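You operate a simulated robot arm through the tools that you are given. There is no shell and no other tool. Be economical: measure what you need, move in short steps, check, and stop when the job is done.

Carry out the task below with a simulated robot arm. There is one attempt and no reset: what you move stays moved.

TASK
Switch the feeder off, lift the brush out of its trough, then feed 3 pads.
Fine: brush on the pad mat; set the pad dial, one press of the green button; feeder off again at the end.

It is judged by the outcome, as a careful person would: the job done as asked, and still so three seconds after it is handed in. It fails if anything else is knocked over, pushed out of place, dropped, spilled or broken.

THE ROBOT
A 7-joint arm with a two-finger parallel gripper, fixed in place. Base frame: the origin is at the foot of the arm, x ahead of it, y to its left, z up; the work surface is at about z = 0.008. Lengths are in m, angles in rad, forces in N, time in s.
With the tool pointing down near the work surface it reaches from about 0.22 to 0.58 m from the base axis. Its first joint turns from -1.152 to 1.152 rad. Payload 2.5 kg.
Tool frame: the origin (TCP) lies between the finger pads and is the grasp point; the fingertips stand 0.023 m ahead of it; z points along the fingers, y is the line along which they close. The gripper opens to 0.094 m. The fingers are 0.038 m wide and 0.01 m thick; the gripper's body (0.054 by 0.096 m) begins 0.039 m behind the TCP.
Orientation is that of the tool frame in the base frame, as a unit quaternion [w, x, y, z]. With the fingers straight down and closing along the base's y, the tool's x points along the base's -x, its y along +y and its z along -z.

THE INTERFACE
- The arm moves only by the tool nudge_tool. Its argument "series" is a list of rows, each an object (a shift or turn left out is 0, a gripper value left out holds the last) with "turn": the turn, a rotation vector about the tool's x, y, z in rad, a list of three; "offset": the shift along the tool's x, y, z in mm, a list of three; "gripper": the opening in per cent of the stroke, from 0 (shut) to 100 (fully open). In form: [{"turn": [wx, wy, wz], "offset": [x, y, z], "gripper": gripper}, ...]. A call has 1 to 10 rows; each row is the pose to reach, as a shift and turn from the pose commanded when the call began, along the tool's axes at that moment. A row lasts 0.2 s, in which the tool goes at most 0.05 m and 0.15 rad; a call with a longer step from one row to the next is refused whole, and so is a gripper value outside its range. A pose out of reach is approached as far as the arm can. The call stops where the force on the tool passes 70 N (or 10 N more than at its start, if that is more) or the arm is blocked; 0.2 s more then pass. The fingers move at their own pace (about 0.108 m/s each) and stop on an object; they squeeze with about 28 N. The grip force told is the motor's: it shows also when the fingers shut on nothing. Time passes only in rows, and 0.2 s behind the last, so rows that repeat a pose let the fingers close. It gives the time, the measured TCP pose, the force on the tool (base axes), the opening and the grip force at its end, in the units of the frame above (readings bear some noise).
- Cameras (640 x 400 px; columns grow to the right, rows downward): "scene" is fixed at [0.1296, -0.4099, 0.5534]; the picture's right is [0.77, -0.64, 0.00], its down [-0.30, -0.36, -0.88] and it looks along [0.57, 0.68, -0.47] (base axes); focal length 307 px, centre (320, 200). "wrist" rides on the gripper at [-0.039, 0, -0.044] in the tool frame; the picture's right is [0.00, -1.00, 0.00], its down [0.97, 0.00, -0.24] and it looks along [0.24, 0.00, 0.97] (tool axes); focal length 218 px, centre (320, 200).
- get_image(camera): a new picture of that camera. No time passes.
- pixel_to_xyz(camera, pixels): for up to 12 pixels [column, row] of the newest picture of that camera ("zoom" is the newest enlarged one), the place [x, y, z] in the base frame of the surface seen there, good to about 0.002 m. No time passes.
- inspect(camera, box): a new picture of the part [left, top, right, bottom] of that camera's present view, enlarged. No time passes.
- finish_job(): hands the job in; it is judged then, once.

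Work in short steps. Measure before you move; look again where a grasp or a placing could have gone wrong, and mend it. You have 80 turns and 46 pictures in all, the two below and enlarged ones among them. Open the gripper and draw the arm clear of the work before you hand the job in, unless the task says otherwise; then end with one line.

The tools are called as a command line: name --argument value ..., lists and objects as JSON in quotes. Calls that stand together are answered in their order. nudge_tool: Moves the arm, as the interface text tells. Its arguments: {"type":"object","properties":{"series":{"type":"array"}},"required":["series"]} The other tools are called the same way: get_image (camera) takes a picture; pixel_to_xyz (camera, pixels) gives the place of the surface under pixels of a picture; inspect (camera, box) takes an enlarged picture of a part of a camera's view; finish_job () hands the job in.

At the start:

```text
time_s: 0.0
tool_pos: [0.4093, -0.1678, 0.4053]
tcp_rot: [0.0, 0.001, 1.0, 0.0]
wrist_force: [-0.4, 0.0, -0.1]
gripper_width: 0.094
grasp_force: 0.0
```

scene: 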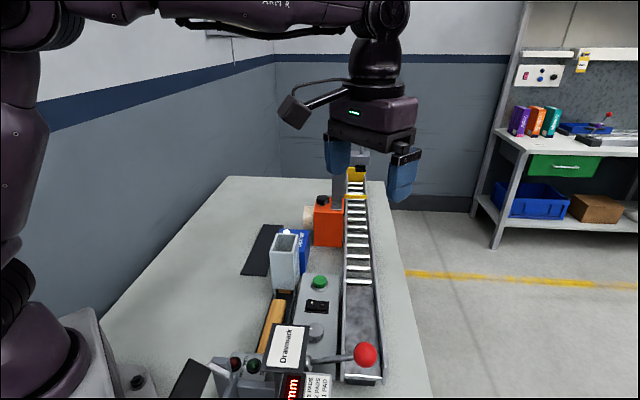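
wrist: 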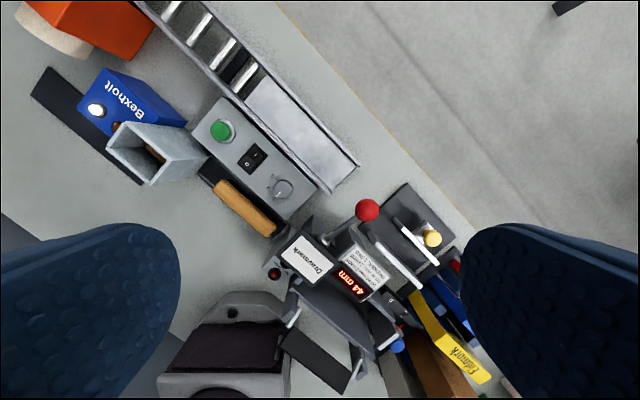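

The wrist view shows a panel with green button (220,130), rocker switch (252,157), dial (282,188), and a brush with a wooden handle (245,208). I zoom in on them.

inspect --camera "wrist" --box '[20, 60, 360, 270]'

inspect --camera "scene" --box '[220, 210, 420, 400]'

inspect --camera "wrist" --box '[260, 180, 500, 330]'

pixel_to_xyz --camera "wrist" --pixels '[[220, 130], [252, 157], [282, 188], [230, 190], [268, 228], [205, 170], [300, 210], [230, 105], [155, 155], [35, 85], [140, 180], [150, 130]]'

```text
1.88 times, centred on (190, 165) of wrist
```

zoom: 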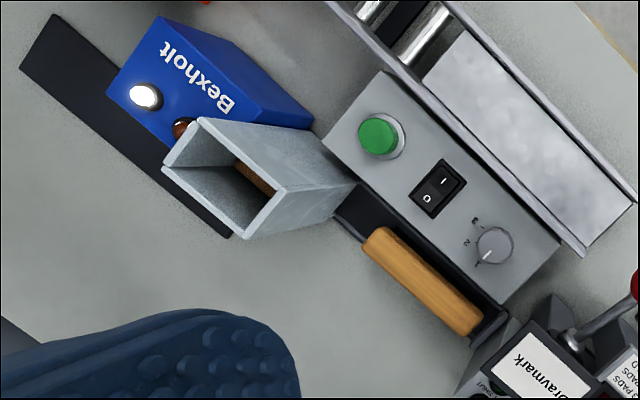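

```text
2.11 times, centred on (320, 305) of scene
```

zoom: 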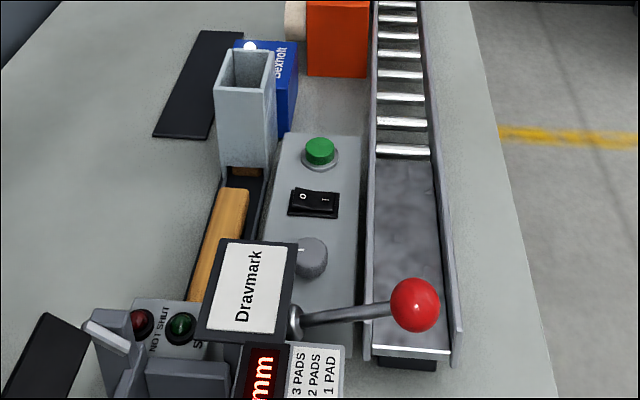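

```text
2.67 times, centred on (380, 255) of wrist
```

zoom: 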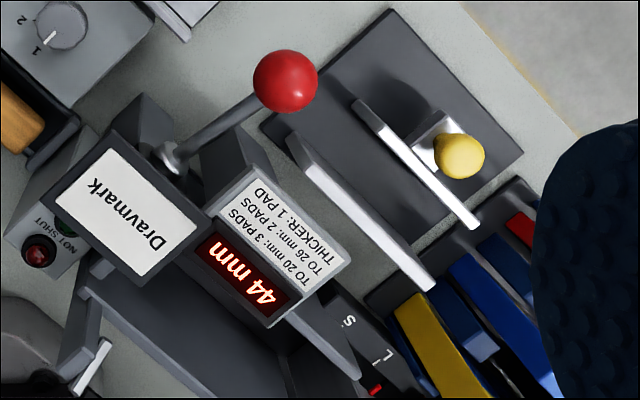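

```text
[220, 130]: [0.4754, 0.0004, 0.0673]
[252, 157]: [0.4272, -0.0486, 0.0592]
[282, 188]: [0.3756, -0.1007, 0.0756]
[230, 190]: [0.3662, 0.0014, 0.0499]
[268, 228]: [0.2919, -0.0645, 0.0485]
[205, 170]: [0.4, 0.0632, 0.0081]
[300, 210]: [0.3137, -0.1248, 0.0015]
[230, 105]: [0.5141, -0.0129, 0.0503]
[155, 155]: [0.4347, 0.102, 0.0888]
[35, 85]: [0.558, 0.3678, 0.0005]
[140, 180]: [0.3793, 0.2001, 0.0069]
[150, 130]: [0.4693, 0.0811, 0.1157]
```

The dial appears to point at 1 and the feeder's state is unclear. I move over the panel for a closer look.

nudge_tool --series '[{"offset": [-8, 35, 30]}, {"offset": [-15, 70, 60]}, {"offset": [-22, 105, 90]}, {"offset": [-30, 140, 120]}]'

get_image --camera "wrist"

get_image --camera "scene"

```text
time_s: 1.0
tool_pos: [0.4391, -0.0273, 0.2874]
tcp_rot: [0.0, 0.0, 1.0, 0.0]
wrist_force: [0.2, -0.3, 0.0]
gripper_width: 0.0937
grasp_force: 0.0
```

```text
40 pictures are left
```

wrist: 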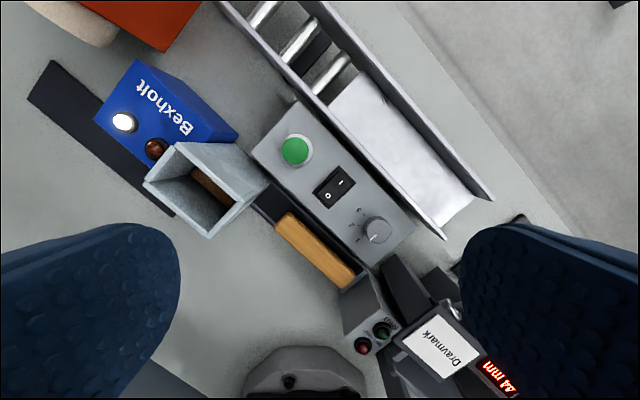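

```text
39 pictures are left
```

scene: 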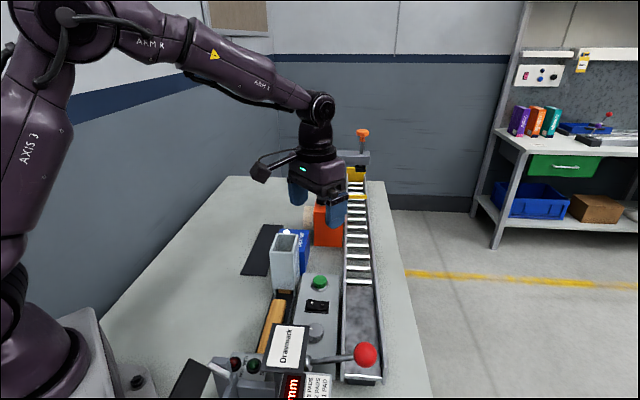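

inspect --camera "wrist" --box '[230, 90, 430, 290]'

inspect --camera "scene" --box '[230, 210, 390, 310]'

pixel_to_xyz --camera "wrist" --pixels '[[296, 150], [342, 180], [326, 195], [376, 230], [283, 220], [350, 280], [290, 100], [415, 230], [365, 265], [260, 155], [290, 238], [303, 222]]'

```text
2.00 times, centred on (330, 190) of wrist
```

zoom: 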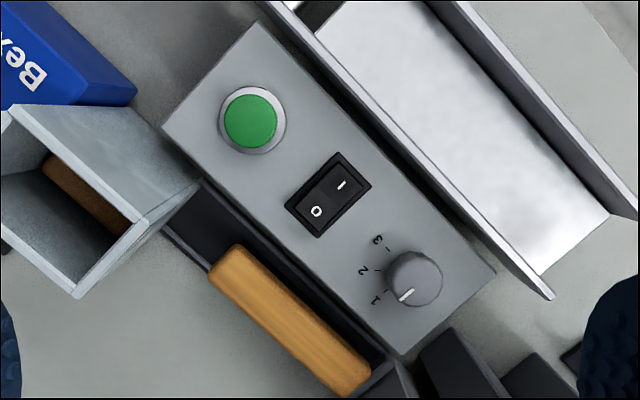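

```text
4.00 times, centred on (310, 260) of scene
```

zoom: 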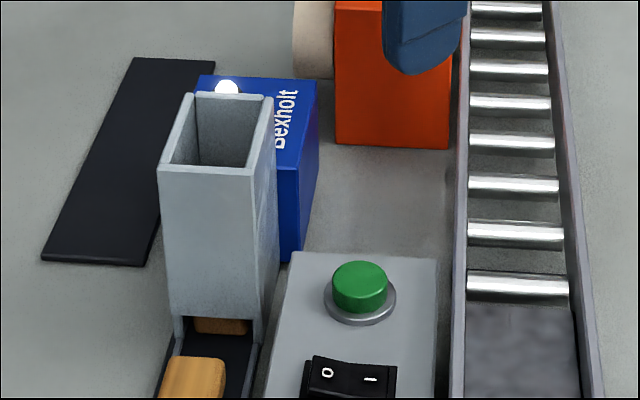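

```text
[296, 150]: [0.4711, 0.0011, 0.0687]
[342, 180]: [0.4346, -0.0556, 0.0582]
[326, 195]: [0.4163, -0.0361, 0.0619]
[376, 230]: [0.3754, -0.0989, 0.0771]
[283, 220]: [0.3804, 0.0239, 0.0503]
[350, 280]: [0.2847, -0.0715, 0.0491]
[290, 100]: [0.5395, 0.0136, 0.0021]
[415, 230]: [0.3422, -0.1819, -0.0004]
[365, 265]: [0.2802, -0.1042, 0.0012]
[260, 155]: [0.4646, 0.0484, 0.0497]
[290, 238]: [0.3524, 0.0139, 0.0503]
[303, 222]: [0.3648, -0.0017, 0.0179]
```

Rocker: the O side is higher (z 0.062 vs 0.058), so it's ON now. The dial points to 1. I need to identify the pad mat, so I measure the black strip and look at the other dark surfaces.

pixel_to_xyz --camera "wrist" --pixels '[[50, 65], [32, 95], [100, 150], [165, 208], [70, 100], [90, 100], [124, 122], [155, 149], [210, 235], [262, 188], [200, 190], [120, 160]]'

pixel_to_xyz --camera "scene" --pixels '[[262, 230], [250, 260], [270, 228], [243, 272], [267, 277], [190, 380], [180, 395], [195, 365], [275, 310], [265, 345], [282, 302], [270, 240]]'

inspect --camera "scene" --box '[160, 280, 352, 400]'

```text
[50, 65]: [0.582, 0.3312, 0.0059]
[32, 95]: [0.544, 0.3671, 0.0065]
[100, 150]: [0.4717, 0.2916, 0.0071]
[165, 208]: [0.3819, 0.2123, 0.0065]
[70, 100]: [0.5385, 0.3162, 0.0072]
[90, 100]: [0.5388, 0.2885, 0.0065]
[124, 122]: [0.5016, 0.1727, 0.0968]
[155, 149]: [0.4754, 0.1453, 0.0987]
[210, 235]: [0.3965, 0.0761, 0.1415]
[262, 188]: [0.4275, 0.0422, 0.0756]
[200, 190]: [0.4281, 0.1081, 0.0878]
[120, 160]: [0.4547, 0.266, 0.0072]
```

```text
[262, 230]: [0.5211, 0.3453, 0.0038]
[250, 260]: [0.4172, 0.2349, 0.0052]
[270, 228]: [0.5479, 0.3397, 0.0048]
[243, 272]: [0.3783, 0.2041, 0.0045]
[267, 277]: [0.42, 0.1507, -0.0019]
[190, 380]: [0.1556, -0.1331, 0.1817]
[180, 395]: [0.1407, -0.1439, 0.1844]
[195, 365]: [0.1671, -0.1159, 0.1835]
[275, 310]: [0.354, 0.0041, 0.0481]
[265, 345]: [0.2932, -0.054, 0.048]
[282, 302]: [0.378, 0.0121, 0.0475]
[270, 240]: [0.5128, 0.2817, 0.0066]
```

```text
3.33 times, centred on (256, 340) of scene
```

zoom: 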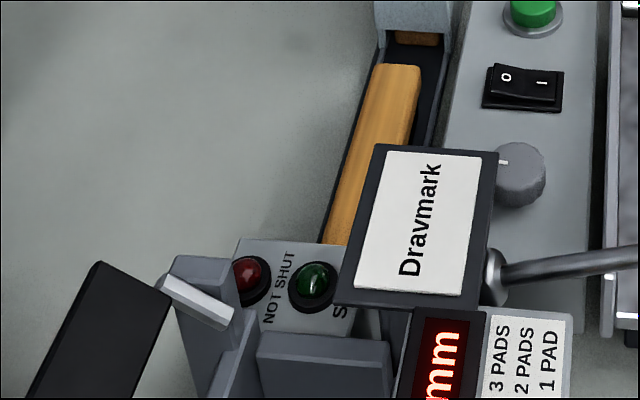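

The pad mat is the black strip at about (0.47, 0.27), z 0.007, running at 45° like the trough. I turn the tool 45° (closing axis along the rocker axis and across the brush), shut the fingers, and go above the O end at (0.417, -0.037).

nudge_tool --series '[{"turn": [0, 0, -0.131], "offset": [4, -2, 8], "gripper": 0}, {"turn": [0, 0, -0.262], "offset": [8, -4, 16]}, {"turn": [0, 0, -0.393], "offset": [12, -6, 24]}, {"turn": [0, 0, -0.524], "offset": [16, -8, 32]}, {"turn": [0, 0, -0.655], "offset": [20, -9, 40]}, {"turn": [0, 0, -0.785], "offset": [22, -10, 50]}, {"turn": [0, 0, -0.785], "offset": [22, -10, 80]}, {"turn": [0, 0, -0.785], "offset": [22, -10, 100]}]'

get_image --camera "wrist"

pixel_to_xyz --camera "wrist" --pixels '[[320, 200], [320, 230], [320, 260], [300, 230], [200, 200], [190, 250], [240, 250], [220, 270], [150, 250], [320, 300], [400, 250], [180, 300]]'

```text
time_s: 2.8
tool_pos: [0.4151, -0.0366, 0.186]
tcp_rot: [0.001, -0.383, 0.924, 0.0]
wrist_force: [-0.2, -1.2, -0.3]
gripper_width: 0.0001
grasp_force: 27.6
```

```text
35 pictures are left
```

wrist: 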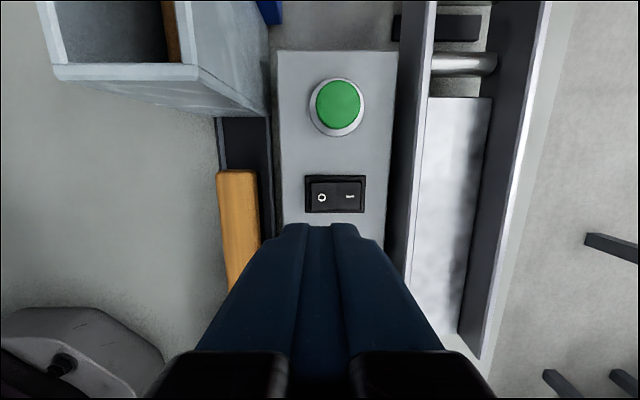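

```text
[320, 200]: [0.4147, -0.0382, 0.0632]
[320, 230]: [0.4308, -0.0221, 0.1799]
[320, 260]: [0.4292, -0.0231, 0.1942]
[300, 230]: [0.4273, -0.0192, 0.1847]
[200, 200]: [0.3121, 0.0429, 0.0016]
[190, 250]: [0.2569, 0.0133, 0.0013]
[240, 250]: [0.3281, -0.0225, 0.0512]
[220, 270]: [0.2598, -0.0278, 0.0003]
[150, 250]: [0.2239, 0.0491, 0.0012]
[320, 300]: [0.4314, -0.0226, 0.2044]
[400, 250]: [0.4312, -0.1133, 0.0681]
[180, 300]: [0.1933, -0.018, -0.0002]
```

The fingers are lined up with the O mark (column 321). I descend and press in small steps.

nudge_tool --series '[{"offset": [0, 0, 40]}, {"offset": [0, 0, 80]}, {"offset": [0, 0, 94]}, {"offset": [0, 0, 98]}, {"offset": [0, 0, 101]}, {"offset": [0, 0, 104]}]'

```text
time_s: 4.2
tool_pos: [0.4164, -0.0377, 0.082]
tcp_rot: [0.0, -0.383, 0.924, 0.0]
wrist_force: [-0.7, -0.3, 0.7]
gripper_width: 0.0001
grasp_force: 27.9
```

nudge_tool --series '[{"offset": [0, 0, 1]}, {"offset": [0, 0, 2]}, {"offset": [0, 0, 3]}]'

inspect --camera "scene" --box '[230, 210, 390, 310]'

```text
time_s: 5.1
tool_pos: [0.4173, -0.036, 0.0824]
tcp_rot: [-0.001, -0.381, 0.924, 0.0]
wrist_force: [-5.0, 1.8, 10.1]
gripper_width: 0.0
grasp_force: 28.1
stopped in row 3: the force on the tool passed its limit (the readings are from after the stop); the commanded pose is now the measured one
```

```text
4.00 times, centred on (310, 260) of scene
```

zoom: 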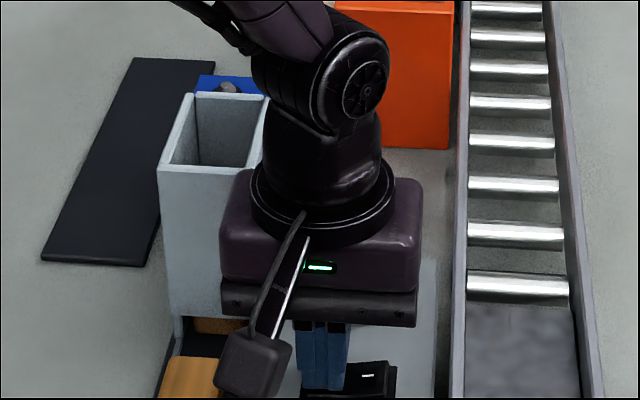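

The lamp on the feeder went dark and the I side is up: feeder off. I raise and move above the brush with the gripper open to view the trough.

nudge_tool --series '[{"offset": [0, 0, -40]}, {"offset": [0, 0, -80]}, {"offset": [0, 0, -120]}, {"offset": [20, 30, -130], "gripper": 100}, {"offset": [40, 60, -130]}, {"offset": [51, 68, -130]}, {"offset": [51, 68, -130]}]'

get_image --camera "wrist"

inspect --camera "scene" --box '[240, 210, 400, 310]'

```text
time_s: 6.7
tool_pos: [0.3307, -0.0256, 0.2112]
tcp_rot: [-0.001, -0.383, 0.924, 0.0]
wrist_force: [-0.2, 0.1, -0.1]
gripper_width: 0.094
grasp_force: 0.0
```

```text
33 pictures are left
```

wrist: 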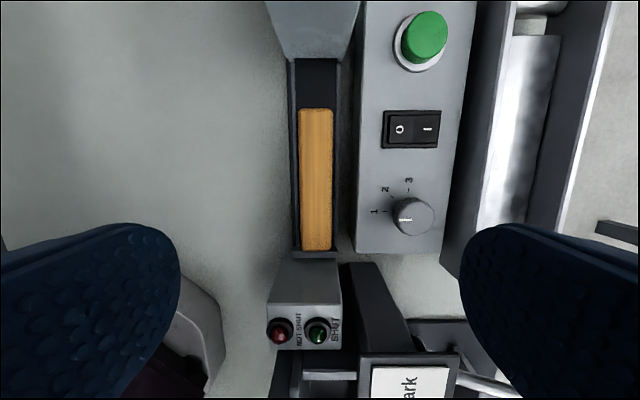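

```text
4.00 times, centred on (320, 260) of scene
```

zoom: 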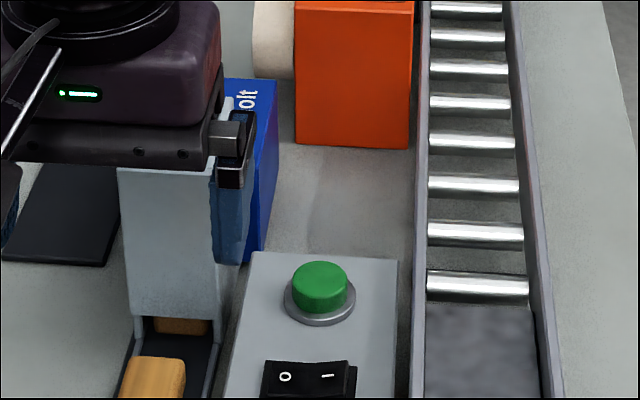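

The O side is visibly down. Now I zoom into the trough (columns 285-345, rows 55-260).

inspect --camera "wrist" --box '[240, 50, 400, 270]'

pixel_to_xyz --camera "wrist" --pixels '[[301, 170], [316, 170], [332, 170], [316, 112], [316, 246], [293, 170], [297, 170], [339, 170], [336, 190], [345, 170], [316, 254], [316, 90]]'

```text
1.82 times, centred on (320, 160) of wrist
```

zoom: 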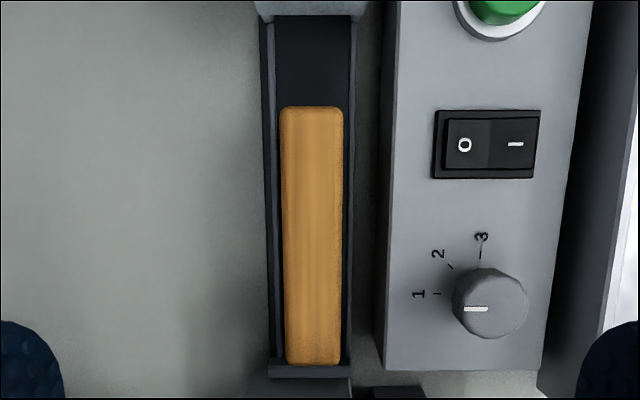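

```text
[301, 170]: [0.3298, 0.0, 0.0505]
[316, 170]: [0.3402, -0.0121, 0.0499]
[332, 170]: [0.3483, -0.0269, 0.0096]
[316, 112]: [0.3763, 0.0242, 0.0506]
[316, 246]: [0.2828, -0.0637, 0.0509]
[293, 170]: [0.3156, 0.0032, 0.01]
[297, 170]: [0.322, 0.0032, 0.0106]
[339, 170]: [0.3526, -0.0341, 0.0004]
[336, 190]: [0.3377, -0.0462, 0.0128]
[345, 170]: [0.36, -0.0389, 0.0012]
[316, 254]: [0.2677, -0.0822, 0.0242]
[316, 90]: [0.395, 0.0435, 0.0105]
```

The trough walls are low (z about 0.013), so the handle stands clear: top 0.05, about 28 mm wide. Check nearby heights for the gripper body.

pixel_to_xyz --camera "wrist" --pixels '[[375, 365], [440, 365], [360, 280], [385, 330], [300, 270], [290, 300], [362, 170], [357, 240], [310, 45], [325, 310], [412, 345], [460, 355]]'

```text
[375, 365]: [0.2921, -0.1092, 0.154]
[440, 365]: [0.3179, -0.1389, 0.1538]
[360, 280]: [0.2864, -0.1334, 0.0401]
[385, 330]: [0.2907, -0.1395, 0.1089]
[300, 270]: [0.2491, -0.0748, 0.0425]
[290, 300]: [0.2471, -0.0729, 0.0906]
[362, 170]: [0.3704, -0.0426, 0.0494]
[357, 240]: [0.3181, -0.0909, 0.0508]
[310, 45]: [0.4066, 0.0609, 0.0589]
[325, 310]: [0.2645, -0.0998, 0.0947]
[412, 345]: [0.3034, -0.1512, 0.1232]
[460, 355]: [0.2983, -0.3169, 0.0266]
```

Nothing tall within reach of the gripper body. I partly close to 50 mm, go down over the handle to z 0.053, and grip.

nudge_tool --series '[{"offset": [-6, 4, 30], "gripper": 53}, {"offset": [-6, 4, 70]}, {"offset": [-6, 4, 110]}, {"offset": [-6, 4, 140]}, {"offset": [-6, 4, 158]}, {"offset": [-6, 4, 158], "gripper": 0}, {"offset": [-6, 4, 158]}, {"offset": [-6, 4, 158]}]'

```text
time_s: 8.5
tool_pos: [0.3376, -0.0166, 0.0541]
tcp_rot: [-0.001, -0.381, 0.924, 0.0]
wrist_force: [-0.8, 0.5, 1.0]
gripper_width: 0.0312
grasp_force: 27.7
```

Gripped at 31 mm. I lift straight up and check.

nudge_tool --series '[{"offset": [0, 0, -20]}, {"offset": [0, 0, -50]}, {"offset": [0, 0, -90]}, {"offset": [0, 0, -130]}, {"offset": [0, 0, -170]}]'

get_image --camera "wrist"

get_image --camera "scene"

```text
time_s: 9.7
tool_pos: [0.3373, -0.0159, 0.223]
tcp_rot: [-0.002, -0.381, 0.924, 0.001]
wrist_force: [0.1, -0.3, -0.1]
gripper_width: 0.0314
grasp_force: 27.9
```

```text
30 pictures are left
```

wrist: 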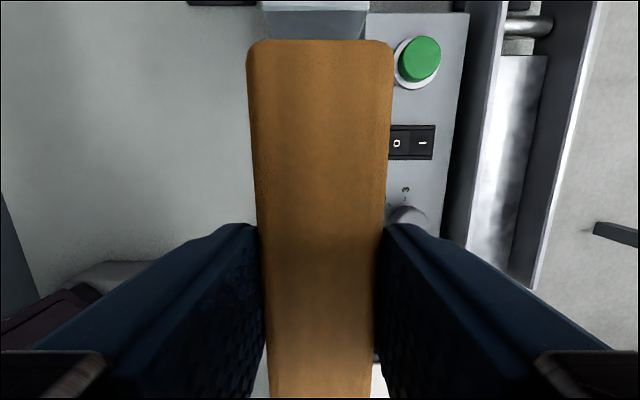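

```text
29 pictures are left
```

scene: 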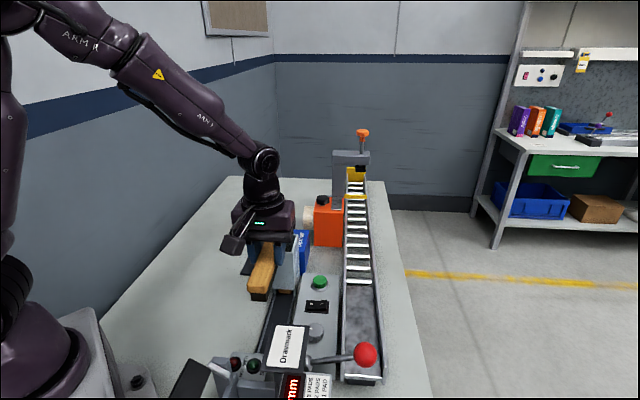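

The brush is held level. I carry it sideways to the mat line and then along it, staying at z 0.22 above the hopper.

nudge_tool --series '[{"offset": [0, 35, 0]}, {"offset": [0, 70, 0]}, {"offset": [0, 103, 0]}, {"offset": [-40, 103, 0]}, {"offset": [-80, 103, 0]}, {"offset": [-120, 103, 0]}, {"offset": [-160, 103, 0]}, {"offset": [-200, 103, 0]}, {"offset": [-240, 103, 0]}, {"offset": [-281, 103, 0]}]'

get_image --camera "wrist"

get_image --camera "scene"

```text
time_s: 11.9
tool_pos: [0.4632, 0.2534, 0.2248]
tcp_rot: [-0.001, -0.382, 0.924, -0.001]
wrist_force: [-0.1, -0.9, -0.4]
gripper_width: 0.0316
grasp_force: 28.0
```

```text
28 pictures are left
```

wrist: 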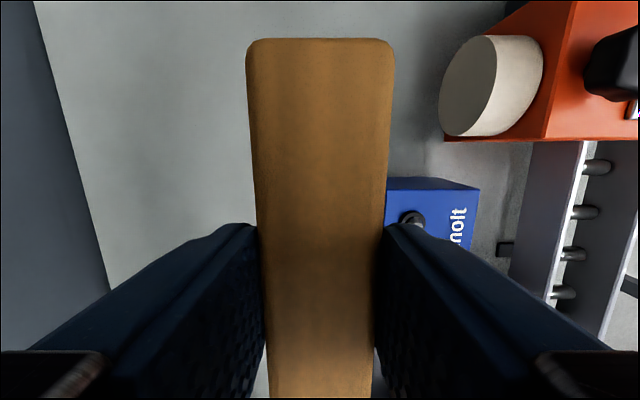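

```text
27 pictures are left
```

scene: 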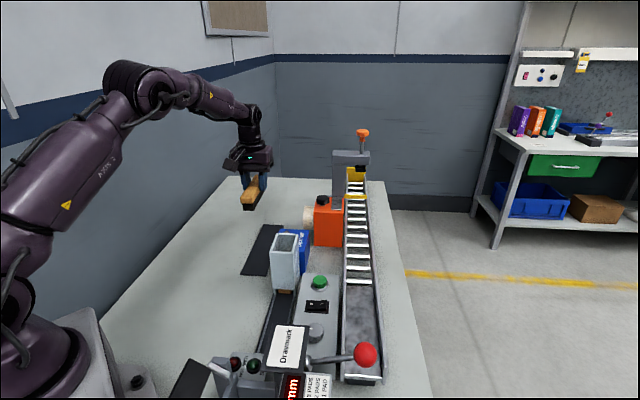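

The mat is hidden beneath the brush; I measure Bexholt's and the hopper's left edges and the mat's visible edges in the scene view.

pixel_to_xyz --camera "wrist" --pixels '[[390, 185], [390, 205], [478, 190], [440, 100], [410, 215], [388, 178]]'

inspect --camera "scene" --box '[220, 190, 348, 290]'

pixel_to_xyz --camera "zoom" --pixels '[[220, 145], [150, 145], [85, 300], [165, 335], [175, 295], [230, 205], [210, 180], [258, 190], [245, 240], [262, 180]]'

```text
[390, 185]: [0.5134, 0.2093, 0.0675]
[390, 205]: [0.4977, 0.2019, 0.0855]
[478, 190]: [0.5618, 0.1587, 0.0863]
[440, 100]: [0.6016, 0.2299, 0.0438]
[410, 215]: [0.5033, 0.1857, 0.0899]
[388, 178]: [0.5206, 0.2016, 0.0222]
```

```text
4.00 times, centred on (284, 240) of scene
```

zoom: 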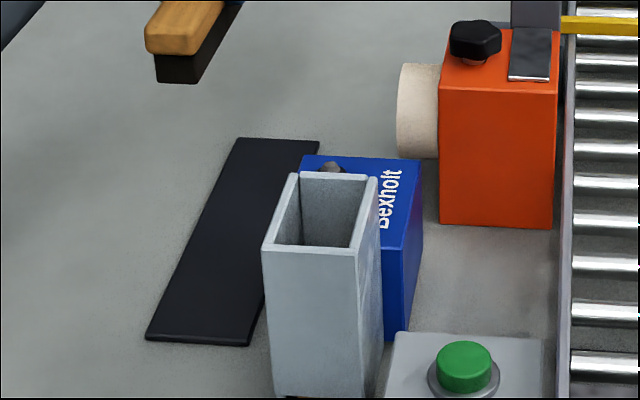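

```text
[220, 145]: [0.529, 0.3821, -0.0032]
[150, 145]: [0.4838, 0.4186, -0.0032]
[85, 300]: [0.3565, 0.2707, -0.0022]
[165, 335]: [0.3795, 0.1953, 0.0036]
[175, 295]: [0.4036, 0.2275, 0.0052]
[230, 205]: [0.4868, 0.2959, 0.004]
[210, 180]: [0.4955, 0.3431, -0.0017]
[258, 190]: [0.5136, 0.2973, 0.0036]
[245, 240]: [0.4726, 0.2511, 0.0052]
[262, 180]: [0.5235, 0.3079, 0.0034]
```

Body clearance to Bexholt (left face t≈-0.21) is about 11 mm and the brush is centred on the mat. I lower it in steps.

nudge_tool --series '[{"offset": [0, 0, 45]}, {"offset": [0, 0, 90]}, {"offset": [0, 0, 130]}, {"offset": [0, 0, 155]}, {"offset": [0, 0, 165]}, {"offset": [0, 0, 169]}, {"offset": [0, 0, 171]}]'

inspect --camera "scene" --box '[220, 190, 348, 290]'

```text
time_s: 13.5
tool_pos: [0.4603, 0.2551, 0.0505]
tcp_rot: [-0.001, -0.382, 0.924, -0.001]
wrist_force: [-0.9, -0.2, 2.9]
gripper_width: 0.0314
grasp_force: 28.2
```

```text
4.00 times, centred on (284, 240) of scene
```

zoom: 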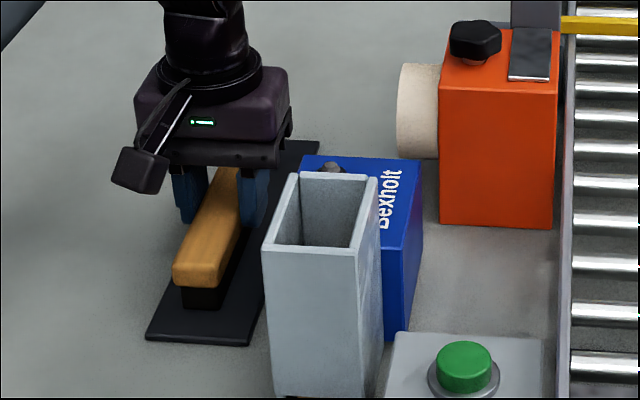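

Force rose to 2.9 N, so it is touching the mat. I lower 1 mm more, open to about 55 mm, and rise.

nudge_tool --series '[{"offset": [0, 0, 1]}, {"offset": [0, 0, 1], "gripper": 56}, {"offset": [0, 0, 1]}, {"offset": [0, 0, -30]}, {"offset": [0, 0, -75]}, {"offset": [0, 0, -120]}, {"offset": [0, 0, -160]}]'

get_image --camera "wrist"

inspect --camera "scene" --box '[220, 190, 348, 290]'

```text
time_s: 15.1
tool_pos: [0.4585, 0.2519, 0.2102]
tcp_rot: [-0.003, -0.381, 0.924, -0.001]
wrist_force: [0.7, 0.1, -0.9]
gripper_width: 0.0525
grasp_force: 0.0
```

```text
24 pictures are left
```

wrist: 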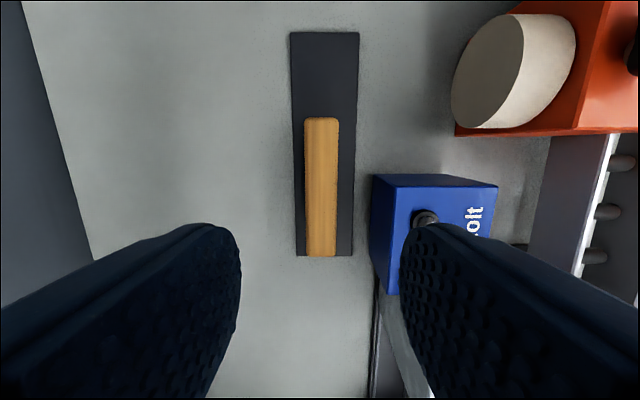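

```text
4.00 times, centred on (284, 240) of scene
```

zoom: 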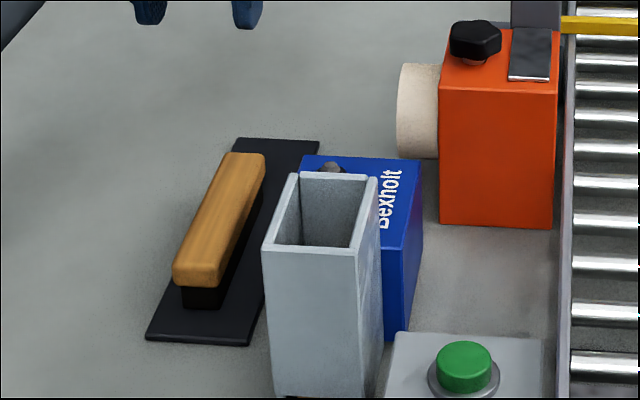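

The brush sits on the mat. Next I travel over the dial at (0.375, -0.099), rising to 0.25.

nudge_tool --series '[{"offset": [38, -23, -10]}, {"offset": [76, -46, -20]}, {"offset": [114, -69, -30]}, {"offset": [152, -92, -40]}, {"offset": [190, -115, -40]}, {"offset": [228, -138, -40]}, {"offset": [266, -163, -40]}, {"offset": [305, -189, -40], "gripper": 100}, {"offset": [305, -189, -40]}]'

get_image --camera "wrist"

```text
time_s: 17.1
tool_pos: [0.3789, -0.0921, 0.2488]
tcp_rot: [-0.001, -0.382, 0.924, -0.001]
wrist_force: [0.6, 0.3, 0.3]
gripper_width: 0.0941
grasp_force: 0.1
```

```text
22 pictures are left
```

wrist: 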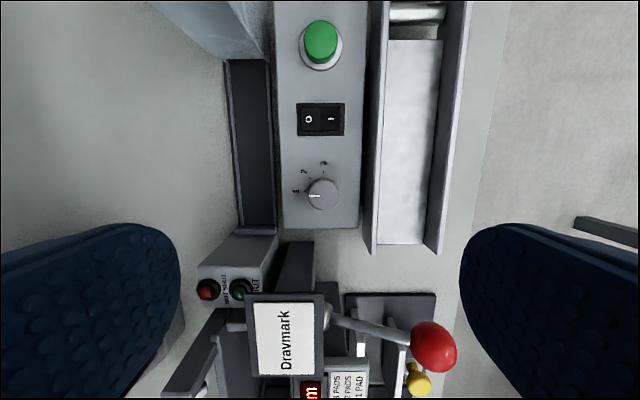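

inspect --camera "wrist" --box '[272, 150, 368, 240]'

pixel_to_xyz --camera "wrist" --pixels '[[323, 193], [323, 183], [323, 206], [311, 194], [336, 194], [250, 297], [318, 297], [375, 330], [435, 330], [330, 312], [405, 338], [428, 322]]'

```text
4.44 times, centred on (320, 195) of wrist
```

zoom: 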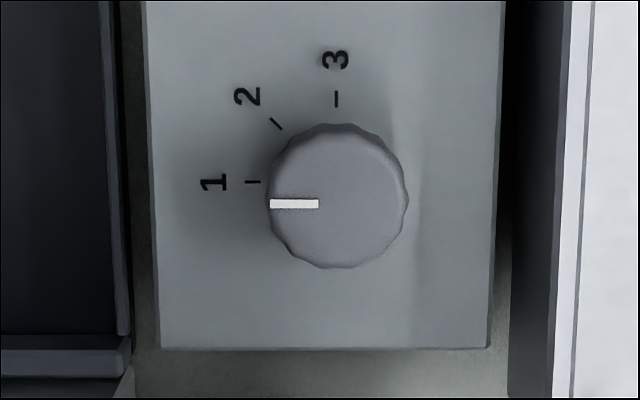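

```text
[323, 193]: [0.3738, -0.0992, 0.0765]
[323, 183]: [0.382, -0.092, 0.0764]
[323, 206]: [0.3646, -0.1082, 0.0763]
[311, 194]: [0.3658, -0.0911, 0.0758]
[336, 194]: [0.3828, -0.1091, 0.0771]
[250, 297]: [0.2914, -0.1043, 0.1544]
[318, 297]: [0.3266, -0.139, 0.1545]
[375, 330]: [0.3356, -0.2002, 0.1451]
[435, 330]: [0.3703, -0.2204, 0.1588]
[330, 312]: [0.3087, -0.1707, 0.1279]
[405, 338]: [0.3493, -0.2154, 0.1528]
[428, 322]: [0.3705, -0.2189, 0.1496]
```

The dial's ticks are at 180°, 135° and 90° (1, 2, 3), so it needs 90° clockwise. The sign edge is only 57 mm off, so I make two 45° bites, pre-turned by -22.5°. First I position above it.

nudge_tool --series '[{"turn": [0, 0, -0.131], "offset": [11, -2, 30], "gripper": 53}, {"turn": [0, 0, -0.262], "offset": [11, -2, 70]}, {"turn": [0, 0, -0.393], "offset": [11, -2, 110]}, {"turn": [0, 0, -0.393], "offset": [11, -2, 130]}, {"turn": [0, 0, -0.393], "offset": [11, -2, 130]}]'

get_image --camera "wrist"

pixel_to_xyz --camera "wrist" --pixels '[[320, 200], [320, 180], [320, 220], [300, 200], [340, 200]]'

```text
time_s: 18.3
tool_pos: [0.3704, -0.102, 0.1217]
tcp_rot: [-0.001, -0.555, 0.832, 0.001]
wrist_force: [0.0, -0.3, -0.1]
gripper_width: 0.0499
grasp_force: 0.1
```

```text
20 pictures are left
```

wrist: 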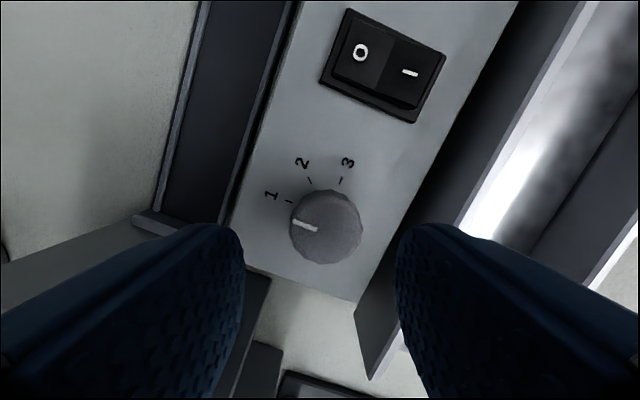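

```text
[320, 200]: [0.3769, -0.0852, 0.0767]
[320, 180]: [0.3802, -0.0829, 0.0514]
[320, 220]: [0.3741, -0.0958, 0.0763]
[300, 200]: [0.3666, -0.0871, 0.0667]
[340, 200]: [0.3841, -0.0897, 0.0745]
```

Dial is ~2.8 mm off in tool y and ~2 mm in x; I correct, descend to z 0.084, and grip.

nudge_tool --series '[{"offset": [-2, -2.8, 0]}, {"offset": [-2, -2.8, 20]}, {"offset": [-2, -2.8, 38]}, {"offset": [-2, -2.8, 38], "gripper": 0}, {"offset": [-2, -2.8, 38]}, {"offset": [-2, -2.8, 38]}]'

```text
time_s: 19.7
tool_pos: [0.3724, -0.1053, 0.084]
tcp_rot: [-0.003, -0.555, 0.832, 0.002]
wrist_force: [-15.9, 5.9, 15.9]
gripper_width: 0.0326
grasp_force: 44.9
```

There is a 17 N side load along tool +y, so I relax by shifting +1.5 mm and read again.

nudge_tool --series '[{"offset": [0, 0.8, 0]}, {"offset": [0, 1.5, 0]}]'

```text
time_s: 20.3
tool_pos: [0.3723, -0.1024, 0.0835]
tcp_rot: [-0.001, -0.554, 0.832, 0.0]
wrist_force: [-9.2, -0.9, -1.1]
gripper_width: 0.0323
grasp_force: 44.8
```

nudge_tool --series '[{"offset": [0, 1, 0]}, {"turn": [0, 0, 0.131], "offset": [0, 1, 0]}, {"turn": [0, 0, 0.262], "offset": [0, 1, 0]}, {"turn": [0, 0, 0.393], "offset": [0, 1, 0]}, {"turn": [0, 0, 0.524], "offset": [0, 1, 0]}, {"turn": [0, 0, 0.655], "offset": [0, 1, 0]}, {"turn": [0, 0, 0.785], "offset": [0, 1, 0]}, {"turn": [0, 0, 0.785], "offset": [0, 1, 0]}]'

```text
time_s: 21.2
tool_pos: [0.3717, -0.1039, 0.0836]
tcp_rot: [-0.005, -0.523, 0.852, -0.003]
wrist_force: [-1.1, -4.3, -1.2]
gripper_width: 0.0324
grasp_force: 44.9
stopped in row 4: the arm was blocked; the commanded pose is now the measured one
```

Blocked after ~4°. I look at both views.

inspect --camera "scene" --box '[240, 260, 400, 360]'

get_image --camera "wrist"

```text
4.00 times, centred on (320, 310) of scene
```

zoom: 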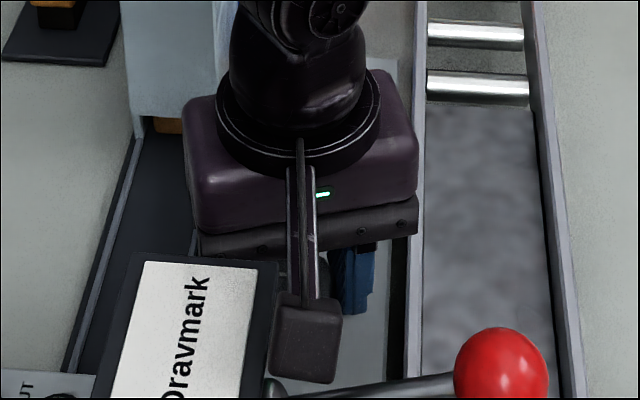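

```text
18 pictures are left
```

wrist: 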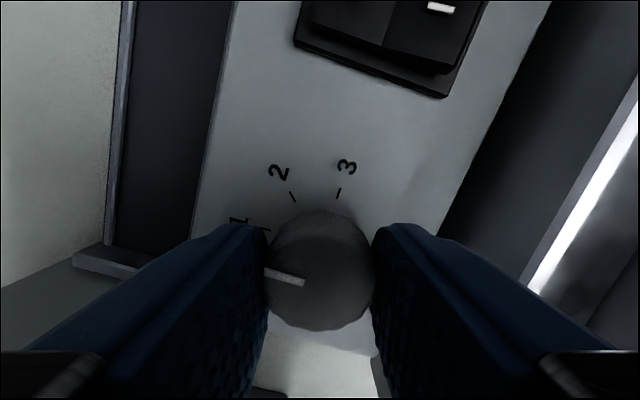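

The box on the tool's +x side is swinging toward the Dravmark sign. I measure it and the sign in this zoom, then release without moving it further.

pixel_to_xyz --camera "scene" --pixels '[[320, 200]]'

pixel_to_xyz --camera "zoom" --pixels '[[285, 320], [305, 340], [330, 340], [305, 310], [300, 375], [335, 375], [268, 275], [200, 275], [275, 330], [300, 200], [300, 250]]'

nudge_tool --series '[{"gripper": 53}, {"gripper": 53}, {"offset": [0, 0, -30]}, {"offset": [0, 0, -70]}, {"offset": [0, 0, -115]}, {"offset": [0, 0, -160]}]'

get_image --camera "wrist"

get_image --camera "scene"

```text
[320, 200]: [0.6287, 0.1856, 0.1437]
```

```text
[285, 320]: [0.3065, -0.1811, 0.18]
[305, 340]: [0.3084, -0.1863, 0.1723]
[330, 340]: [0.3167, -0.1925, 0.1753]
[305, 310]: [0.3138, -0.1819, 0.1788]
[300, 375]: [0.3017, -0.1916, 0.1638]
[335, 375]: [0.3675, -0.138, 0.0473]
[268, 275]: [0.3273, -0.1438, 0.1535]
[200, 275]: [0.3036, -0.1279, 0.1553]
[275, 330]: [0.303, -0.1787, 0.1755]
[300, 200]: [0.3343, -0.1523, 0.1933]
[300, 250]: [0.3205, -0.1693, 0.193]
```

```text
time_s: 22.6
tool_pos: [0.3733, -0.102, 0.2423]
tcp_rot: [-0.005, -0.52, 0.854, -0.001]
wrist_force: [-0.1, 0.1, 1.0]
gripper_width: 0.0498
grasp_force: 0.0
```

```text
17 pictures are left
```

wrist: 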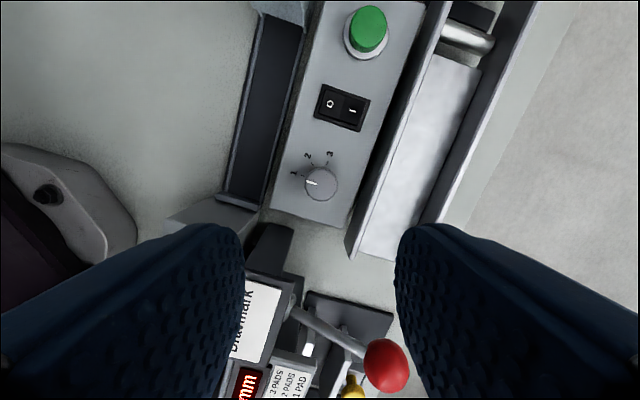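

```text
16 pictures are left
```

scene: 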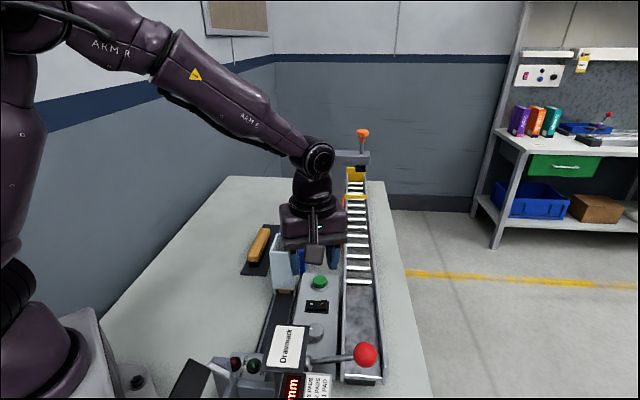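

inspect --camera "wrist" --box '[272, 140, 368, 230]'

inspect --camera "scene" --box '[240, 290, 400, 390]'

```text
4.44 times, centred on (320, 185) of wrist
```

zoom: 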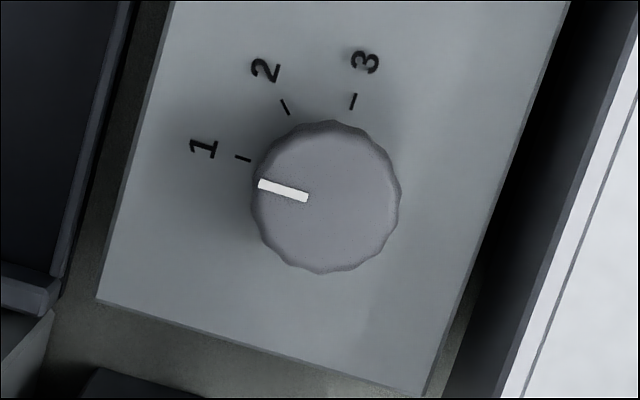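

```text
4.00 times, centred on (320, 340) of scene
```

zoom: 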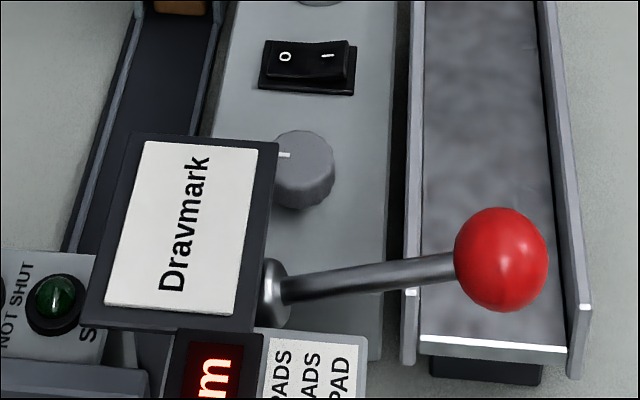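

The pointer is still exactly at 1. The box/gripper side facing the sign is the likely obstruction, so I turn the tool about 180° at height so the box faces the hopper side, which is clear.

nudge_tool --series '[{"turn": [0, 0, 0.146]}, {"turn": [0, 0, 0.292]}, {"turn": [0, 0, 0.438]}, {"turn": [0, 0, 0.584]}, {"turn": [0, 0, 0.73]}, {"turn": [0, 0, 0.876]}, {"turn": [0, 0, 1.022]}, {"turn": [0, 0, 1.168]}, {"turn": [0, 0, 1.314]}, {"turn": [0, 0, 1.46]}]'

nudge_tool --series '[{"turn": [0, 0, 0.146]}, {"turn": [0, 0, 0.292]}, {"turn": [0, 0, 0.438]}, {"turn": [0, 0, 0.584]}, {"turn": [0, 0, 0.73]}, {"turn": [0, 0, 0.876]}, {"turn": [0, 0, 1.022]}, {"turn": [0, 0, 1.168]}, {"turn": [0, 0, 1.314]}, {"turn": [0, 0, 1.46]}]'

```text
time_s: 24.8
tool_pos: [0.3738, -0.103, 0.2445]
tcp_rot: [-0.002, 0.183, 0.983, -0.005]
wrist_force: [0.5, 0.7, -0.4]
gripper_width: 0.05
grasp_force: 0.1
```

```text
time_s: 27.0
tool_pos: [0.3726, -0.1023, 0.2428]
tcp_rot: [0.002, 0.792, 0.611, -0.006]
wrist_force: [0.0, 0.8, 0.2]
gripper_width: 0.0501
grasp_force: 0.1
```

The turn succeeded (tool x at ~75°). I go to 67.5°, drop to 0.122 and look.

nudge_tool --series '[{"turn": [0, 0, 0.131], "offset": [0, 0, 40]}, {"turn": [0, 0, 0.131], "offset": [0, 0, 80]}, {"turn": [0, 0, 0.131], "offset": [0, 0, 120]}, {"turn": [0, 0, 0.131], "offset": [0, 0, 120]}]'

get_image --camera "wrist"

inspect --camera "scene" --box '[220, 210, 412, 330]'

```text
time_s: 28.0
tool_pos: [0.3735, -0.1028, 0.1228]
tcp_rot: [0.002, 0.83, 0.557, -0.005]
wrist_force: [-0.2, -0.2, -0.6]
gripper_width: 0.0498
grasp_force: 0.0
```

```text
13 pictures are left
```

wrist: 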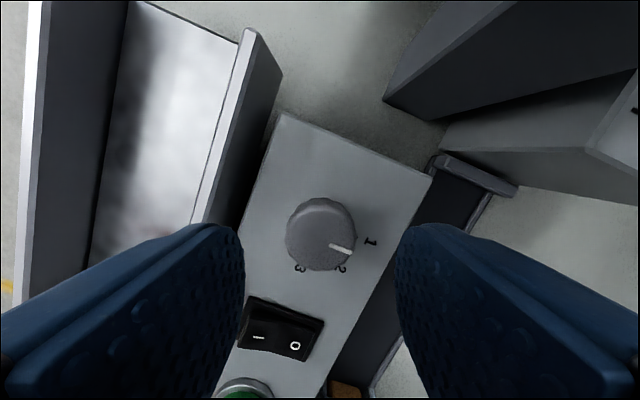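

```text
3.33 times, centred on (316, 270) of scene
```

zoom: 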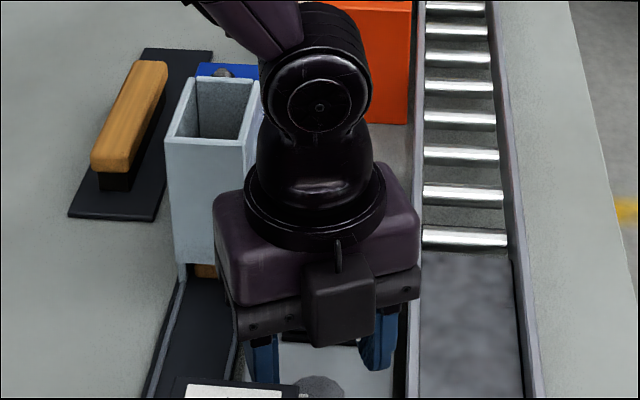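

A box (the camera) is at tool -x here too; I measure its extent against the sign.

pixel_to_xyz --camera "zoom" --pixels '[[310, 300], [340, 310], [368, 300], [340, 340], [340, 275], [340, 285], [340, 250], [245, 310], [415, 285], [280, 320], [295, 388], [235, 388]]'

pixel_to_xyz --camera "wrist" --pixels '[[320, 235], [300, 235], [340, 235], [320, 210], [320, 260], [410, 90], [470, 60], [600, 140]]'

```text
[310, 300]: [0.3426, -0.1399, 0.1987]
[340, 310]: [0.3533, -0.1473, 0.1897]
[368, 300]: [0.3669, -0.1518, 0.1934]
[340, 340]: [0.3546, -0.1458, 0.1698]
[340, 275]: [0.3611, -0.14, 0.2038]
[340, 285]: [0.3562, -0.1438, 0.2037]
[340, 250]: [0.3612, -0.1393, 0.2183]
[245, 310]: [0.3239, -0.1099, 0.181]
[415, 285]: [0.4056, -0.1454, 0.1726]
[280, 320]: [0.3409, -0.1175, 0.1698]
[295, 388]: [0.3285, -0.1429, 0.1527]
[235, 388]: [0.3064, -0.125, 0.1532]
```

```text
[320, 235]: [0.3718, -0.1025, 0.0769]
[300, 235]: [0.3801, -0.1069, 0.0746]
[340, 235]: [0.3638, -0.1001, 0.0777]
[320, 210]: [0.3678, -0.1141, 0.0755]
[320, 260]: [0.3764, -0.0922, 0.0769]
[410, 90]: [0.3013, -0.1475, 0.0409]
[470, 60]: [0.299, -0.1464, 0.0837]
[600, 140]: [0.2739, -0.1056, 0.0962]
```

Clearances now are about 8 mm or more through a 45° bite, and the dial is centred (col 320). I descend and grip.

nudge_tool --series '[{"offset": [0, -0.5, 20]}, {"offset": [0, -0.5, 38]}, {"offset": [0, -0.5, 38], "gripper": 0}, {"offset": [0, -0.5, 38]}, {"offset": [0, -0.5, 38]}]'

```text
time_s: 29.2
tool_pos: [0.3732, -0.1036, 0.0868]
tcp_rot: [0.004, 0.83, 0.558, -0.003]
wrist_force: [18.2, -7.7, -8.7]
gripper_width: 0.0328
grasp_force: 44.9
```

nudge_tool --series '[{"offset": [0, 0.7, 0]}, {"offset": [0, 1.4, 0]}, {"offset": [0, 1.4, 0]}]'

```text
time_s: 30.0
tool_pos: [0.3727, -0.1034, 0.0863]
tcp_rot: [0.001, 0.829, 0.559, -0.004]
wrist_force: [-1.8, 6.6, 30.3]
gripper_width: 0.0327
grasp_force: 44.9
```

Side load is gone. Now the turn of 45° in steps.

nudge_tool --series '[{"turn": [0, 0, 0.1]}, {"turn": [0, 0, 0.2]}, {"turn": [0, 0, 0.3]}, {"turn": [0, 0, 0.4]}, {"turn": [0, 0, 0.5]}, {"turn": [0, 0, 0.6]}, {"turn": [0, 0, 0.7]}, {"turn": [0, 0, 0.785]}]'

get_image --camera "wrist"

```text
time_s: 31.8
tool_pos: [0.3723, -0.1026, 0.084]
tcp_rot: [0.0, 0.98, 0.198, -0.007]
wrist_force: [-22.3, 16.1, 18.4]
gripper_width: 0.0322
grasp_force: 44.6
```

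```text
11 pictures are left
```

wrist: 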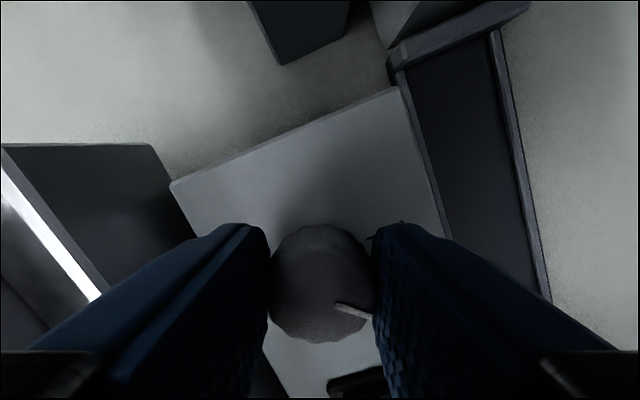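

The dial moved with the fingers (now at 2). Release, rise 30 mm, turn back 45°, and regrip.

nudge_tool --series '[{"gripper": 53}, {"gripper": 53}, {"offset": [0, 0, -20]}, {"turn": [0, 0, -0.14], "offset": [0, 0, -38]}, {"turn": [0, 0, -0.28], "offset": [0, 0, -38]}, {"turn": [0, 0, -0.42], "offset": [0, 0, -38]}, {"turn": [0, 0, -0.56], "offset": [0, 0, -38]}, {"turn": [0, 0, -0.68], "offset": [0, 0, -38]}, {"turn": [0, 0, -0.785], "offset": [0, 0, -38]}, {"turn": [0, 0, -0.785], "offset": [0, 0, -38]}]'

get_image --camera "wrist"

```text
time_s: 34.0
tool_pos: [0.3745, -0.1043, 0.1248]
tcp_rot: [0.002, 0.829, 0.559, -0.006]
wrist_force: [0.3, 0.0, 0.9]
gripper_width: 0.0498
grasp_force: 0.0
```

```text
10 pictures are left
```

wrist: 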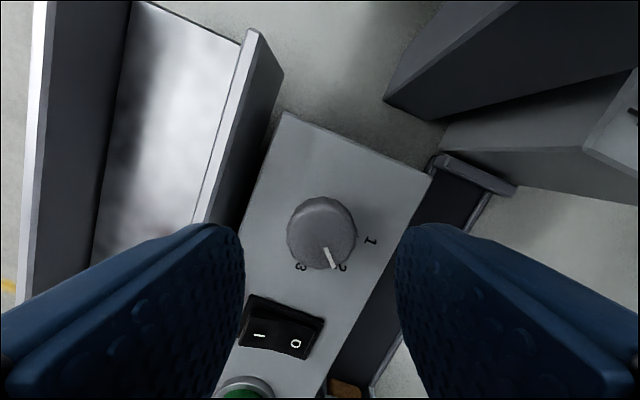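

Pointer now at 2. Second bite: descend, grip, turn 45°.

nudge_tool --series '[{"offset": [0, 0, 20]}, {"offset": [0, 0, 40]}, {"offset": [0, 0, 40], "gripper": 0}, {"offset": [0, 0, 40]}, {"offset": [0, 0, 40]}]'

nudge_tool --series '[{"turn": [0, 0, 0.1]}, {"turn": [0, 0, 0.2]}, {"turn": [0, 0, 0.3]}, {"turn": [0, 0, 0.4]}, {"turn": [0, 0, 0.5]}, {"turn": [0, 0, 0.6]}, {"turn": [0, 0, 0.7]}, {"turn": [0, 0, 0.785]}]'

```text
time_s: 35.2
tool_pos: [0.3728, -0.1057, 0.0847]
tcp_rot: [0.002, 0.829, 0.559, -0.005]
wrist_force: [0.3, 0.5, 1.7]
gripper_width: 0.0323
grasp_force: 45.0
```

```text
time_s: 37.0
tool_pos: [0.3717, -0.1023, 0.0836]
tcp_rot: [0.0, 0.98, 0.198, -0.007]
wrist_force: [-27.8, 12.6, 22.6]
gripper_width: 0.0324
grasp_force: 45.4
```

Release and rise, then move above the I end of the rocker (0.434, -0.054) with fingers shut, turning so the closing axis lies along the rocker.

nudge_tool --series '[{"gripper": 53}, {"gripper": 53}, {"offset": [0, 0, -25]}, {"offset": [0, 0, -65]}, {"offset": [0, 0, -90], "gripper": 0}, {"offset": [25, -7, -90], "turn": [0, 0, -0.13]}, {"offset": [50, -14, -90], "turn": [0, 0, -0.26]}, {"offset": [75, -20, -90], "turn": [0, 0, -0.387]}, {"offset": [75, -20, -90], "turn": [0, 0, -0.387]}]'

get_image --camera "wrist"

```text
time_s: 39.0
tool_pos: [0.4335, -0.0558, 0.1699]
tcp_rot: [0.004, 0.923, 0.384, -0.005]
wrist_force: [0.4, -0.1, -0.3]
gripper_width: 0.0
grasp_force: 28.1
```

```text
9 pictures are left
```

wrist: 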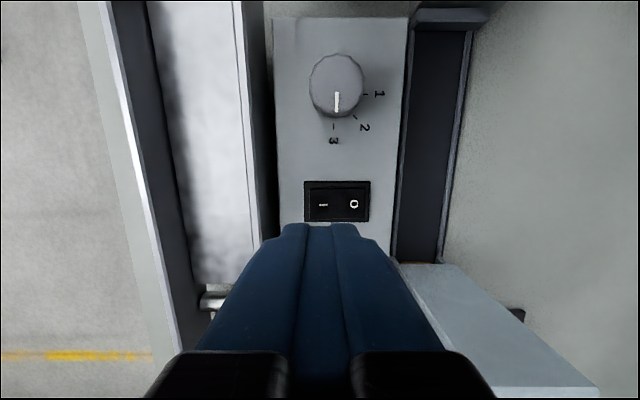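

Dial reads 3, trough empty, fingers in line with the I mark (col 322). I press I.

nudge_tool --series '[{"offset": [0, 0, 40]}, {"offset": [0, 0, 70]}, {"offset": [0, 0, 79]}, {"offset": [0, 0, 83]}, {"offset": [0, 0, 86]}, {"offset": [0, 0, 88]}]'

inspect --camera "scene" --box '[230, 210, 390, 310]'

```text
time_s: 40.4
tool_pos: [0.433, -0.0584, 0.0848]
tcp_rot: [0.004, 0.924, 0.382, -0.004]
wrist_force: [-0.1, -0.7, 1.0]
gripper_width: 0.0
grasp_force: 28.2
```

```text
4.00 times, centred on (310, 260) of scene
```

zoom: 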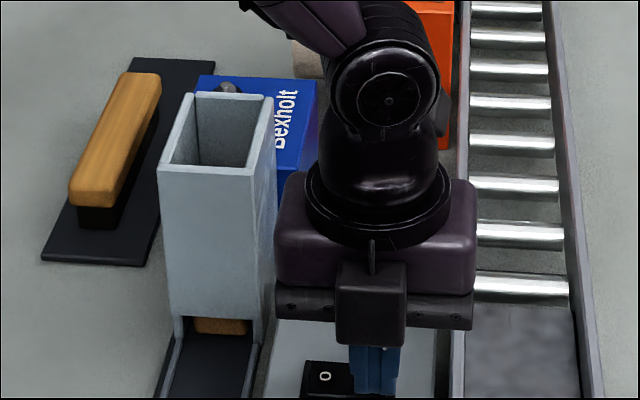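

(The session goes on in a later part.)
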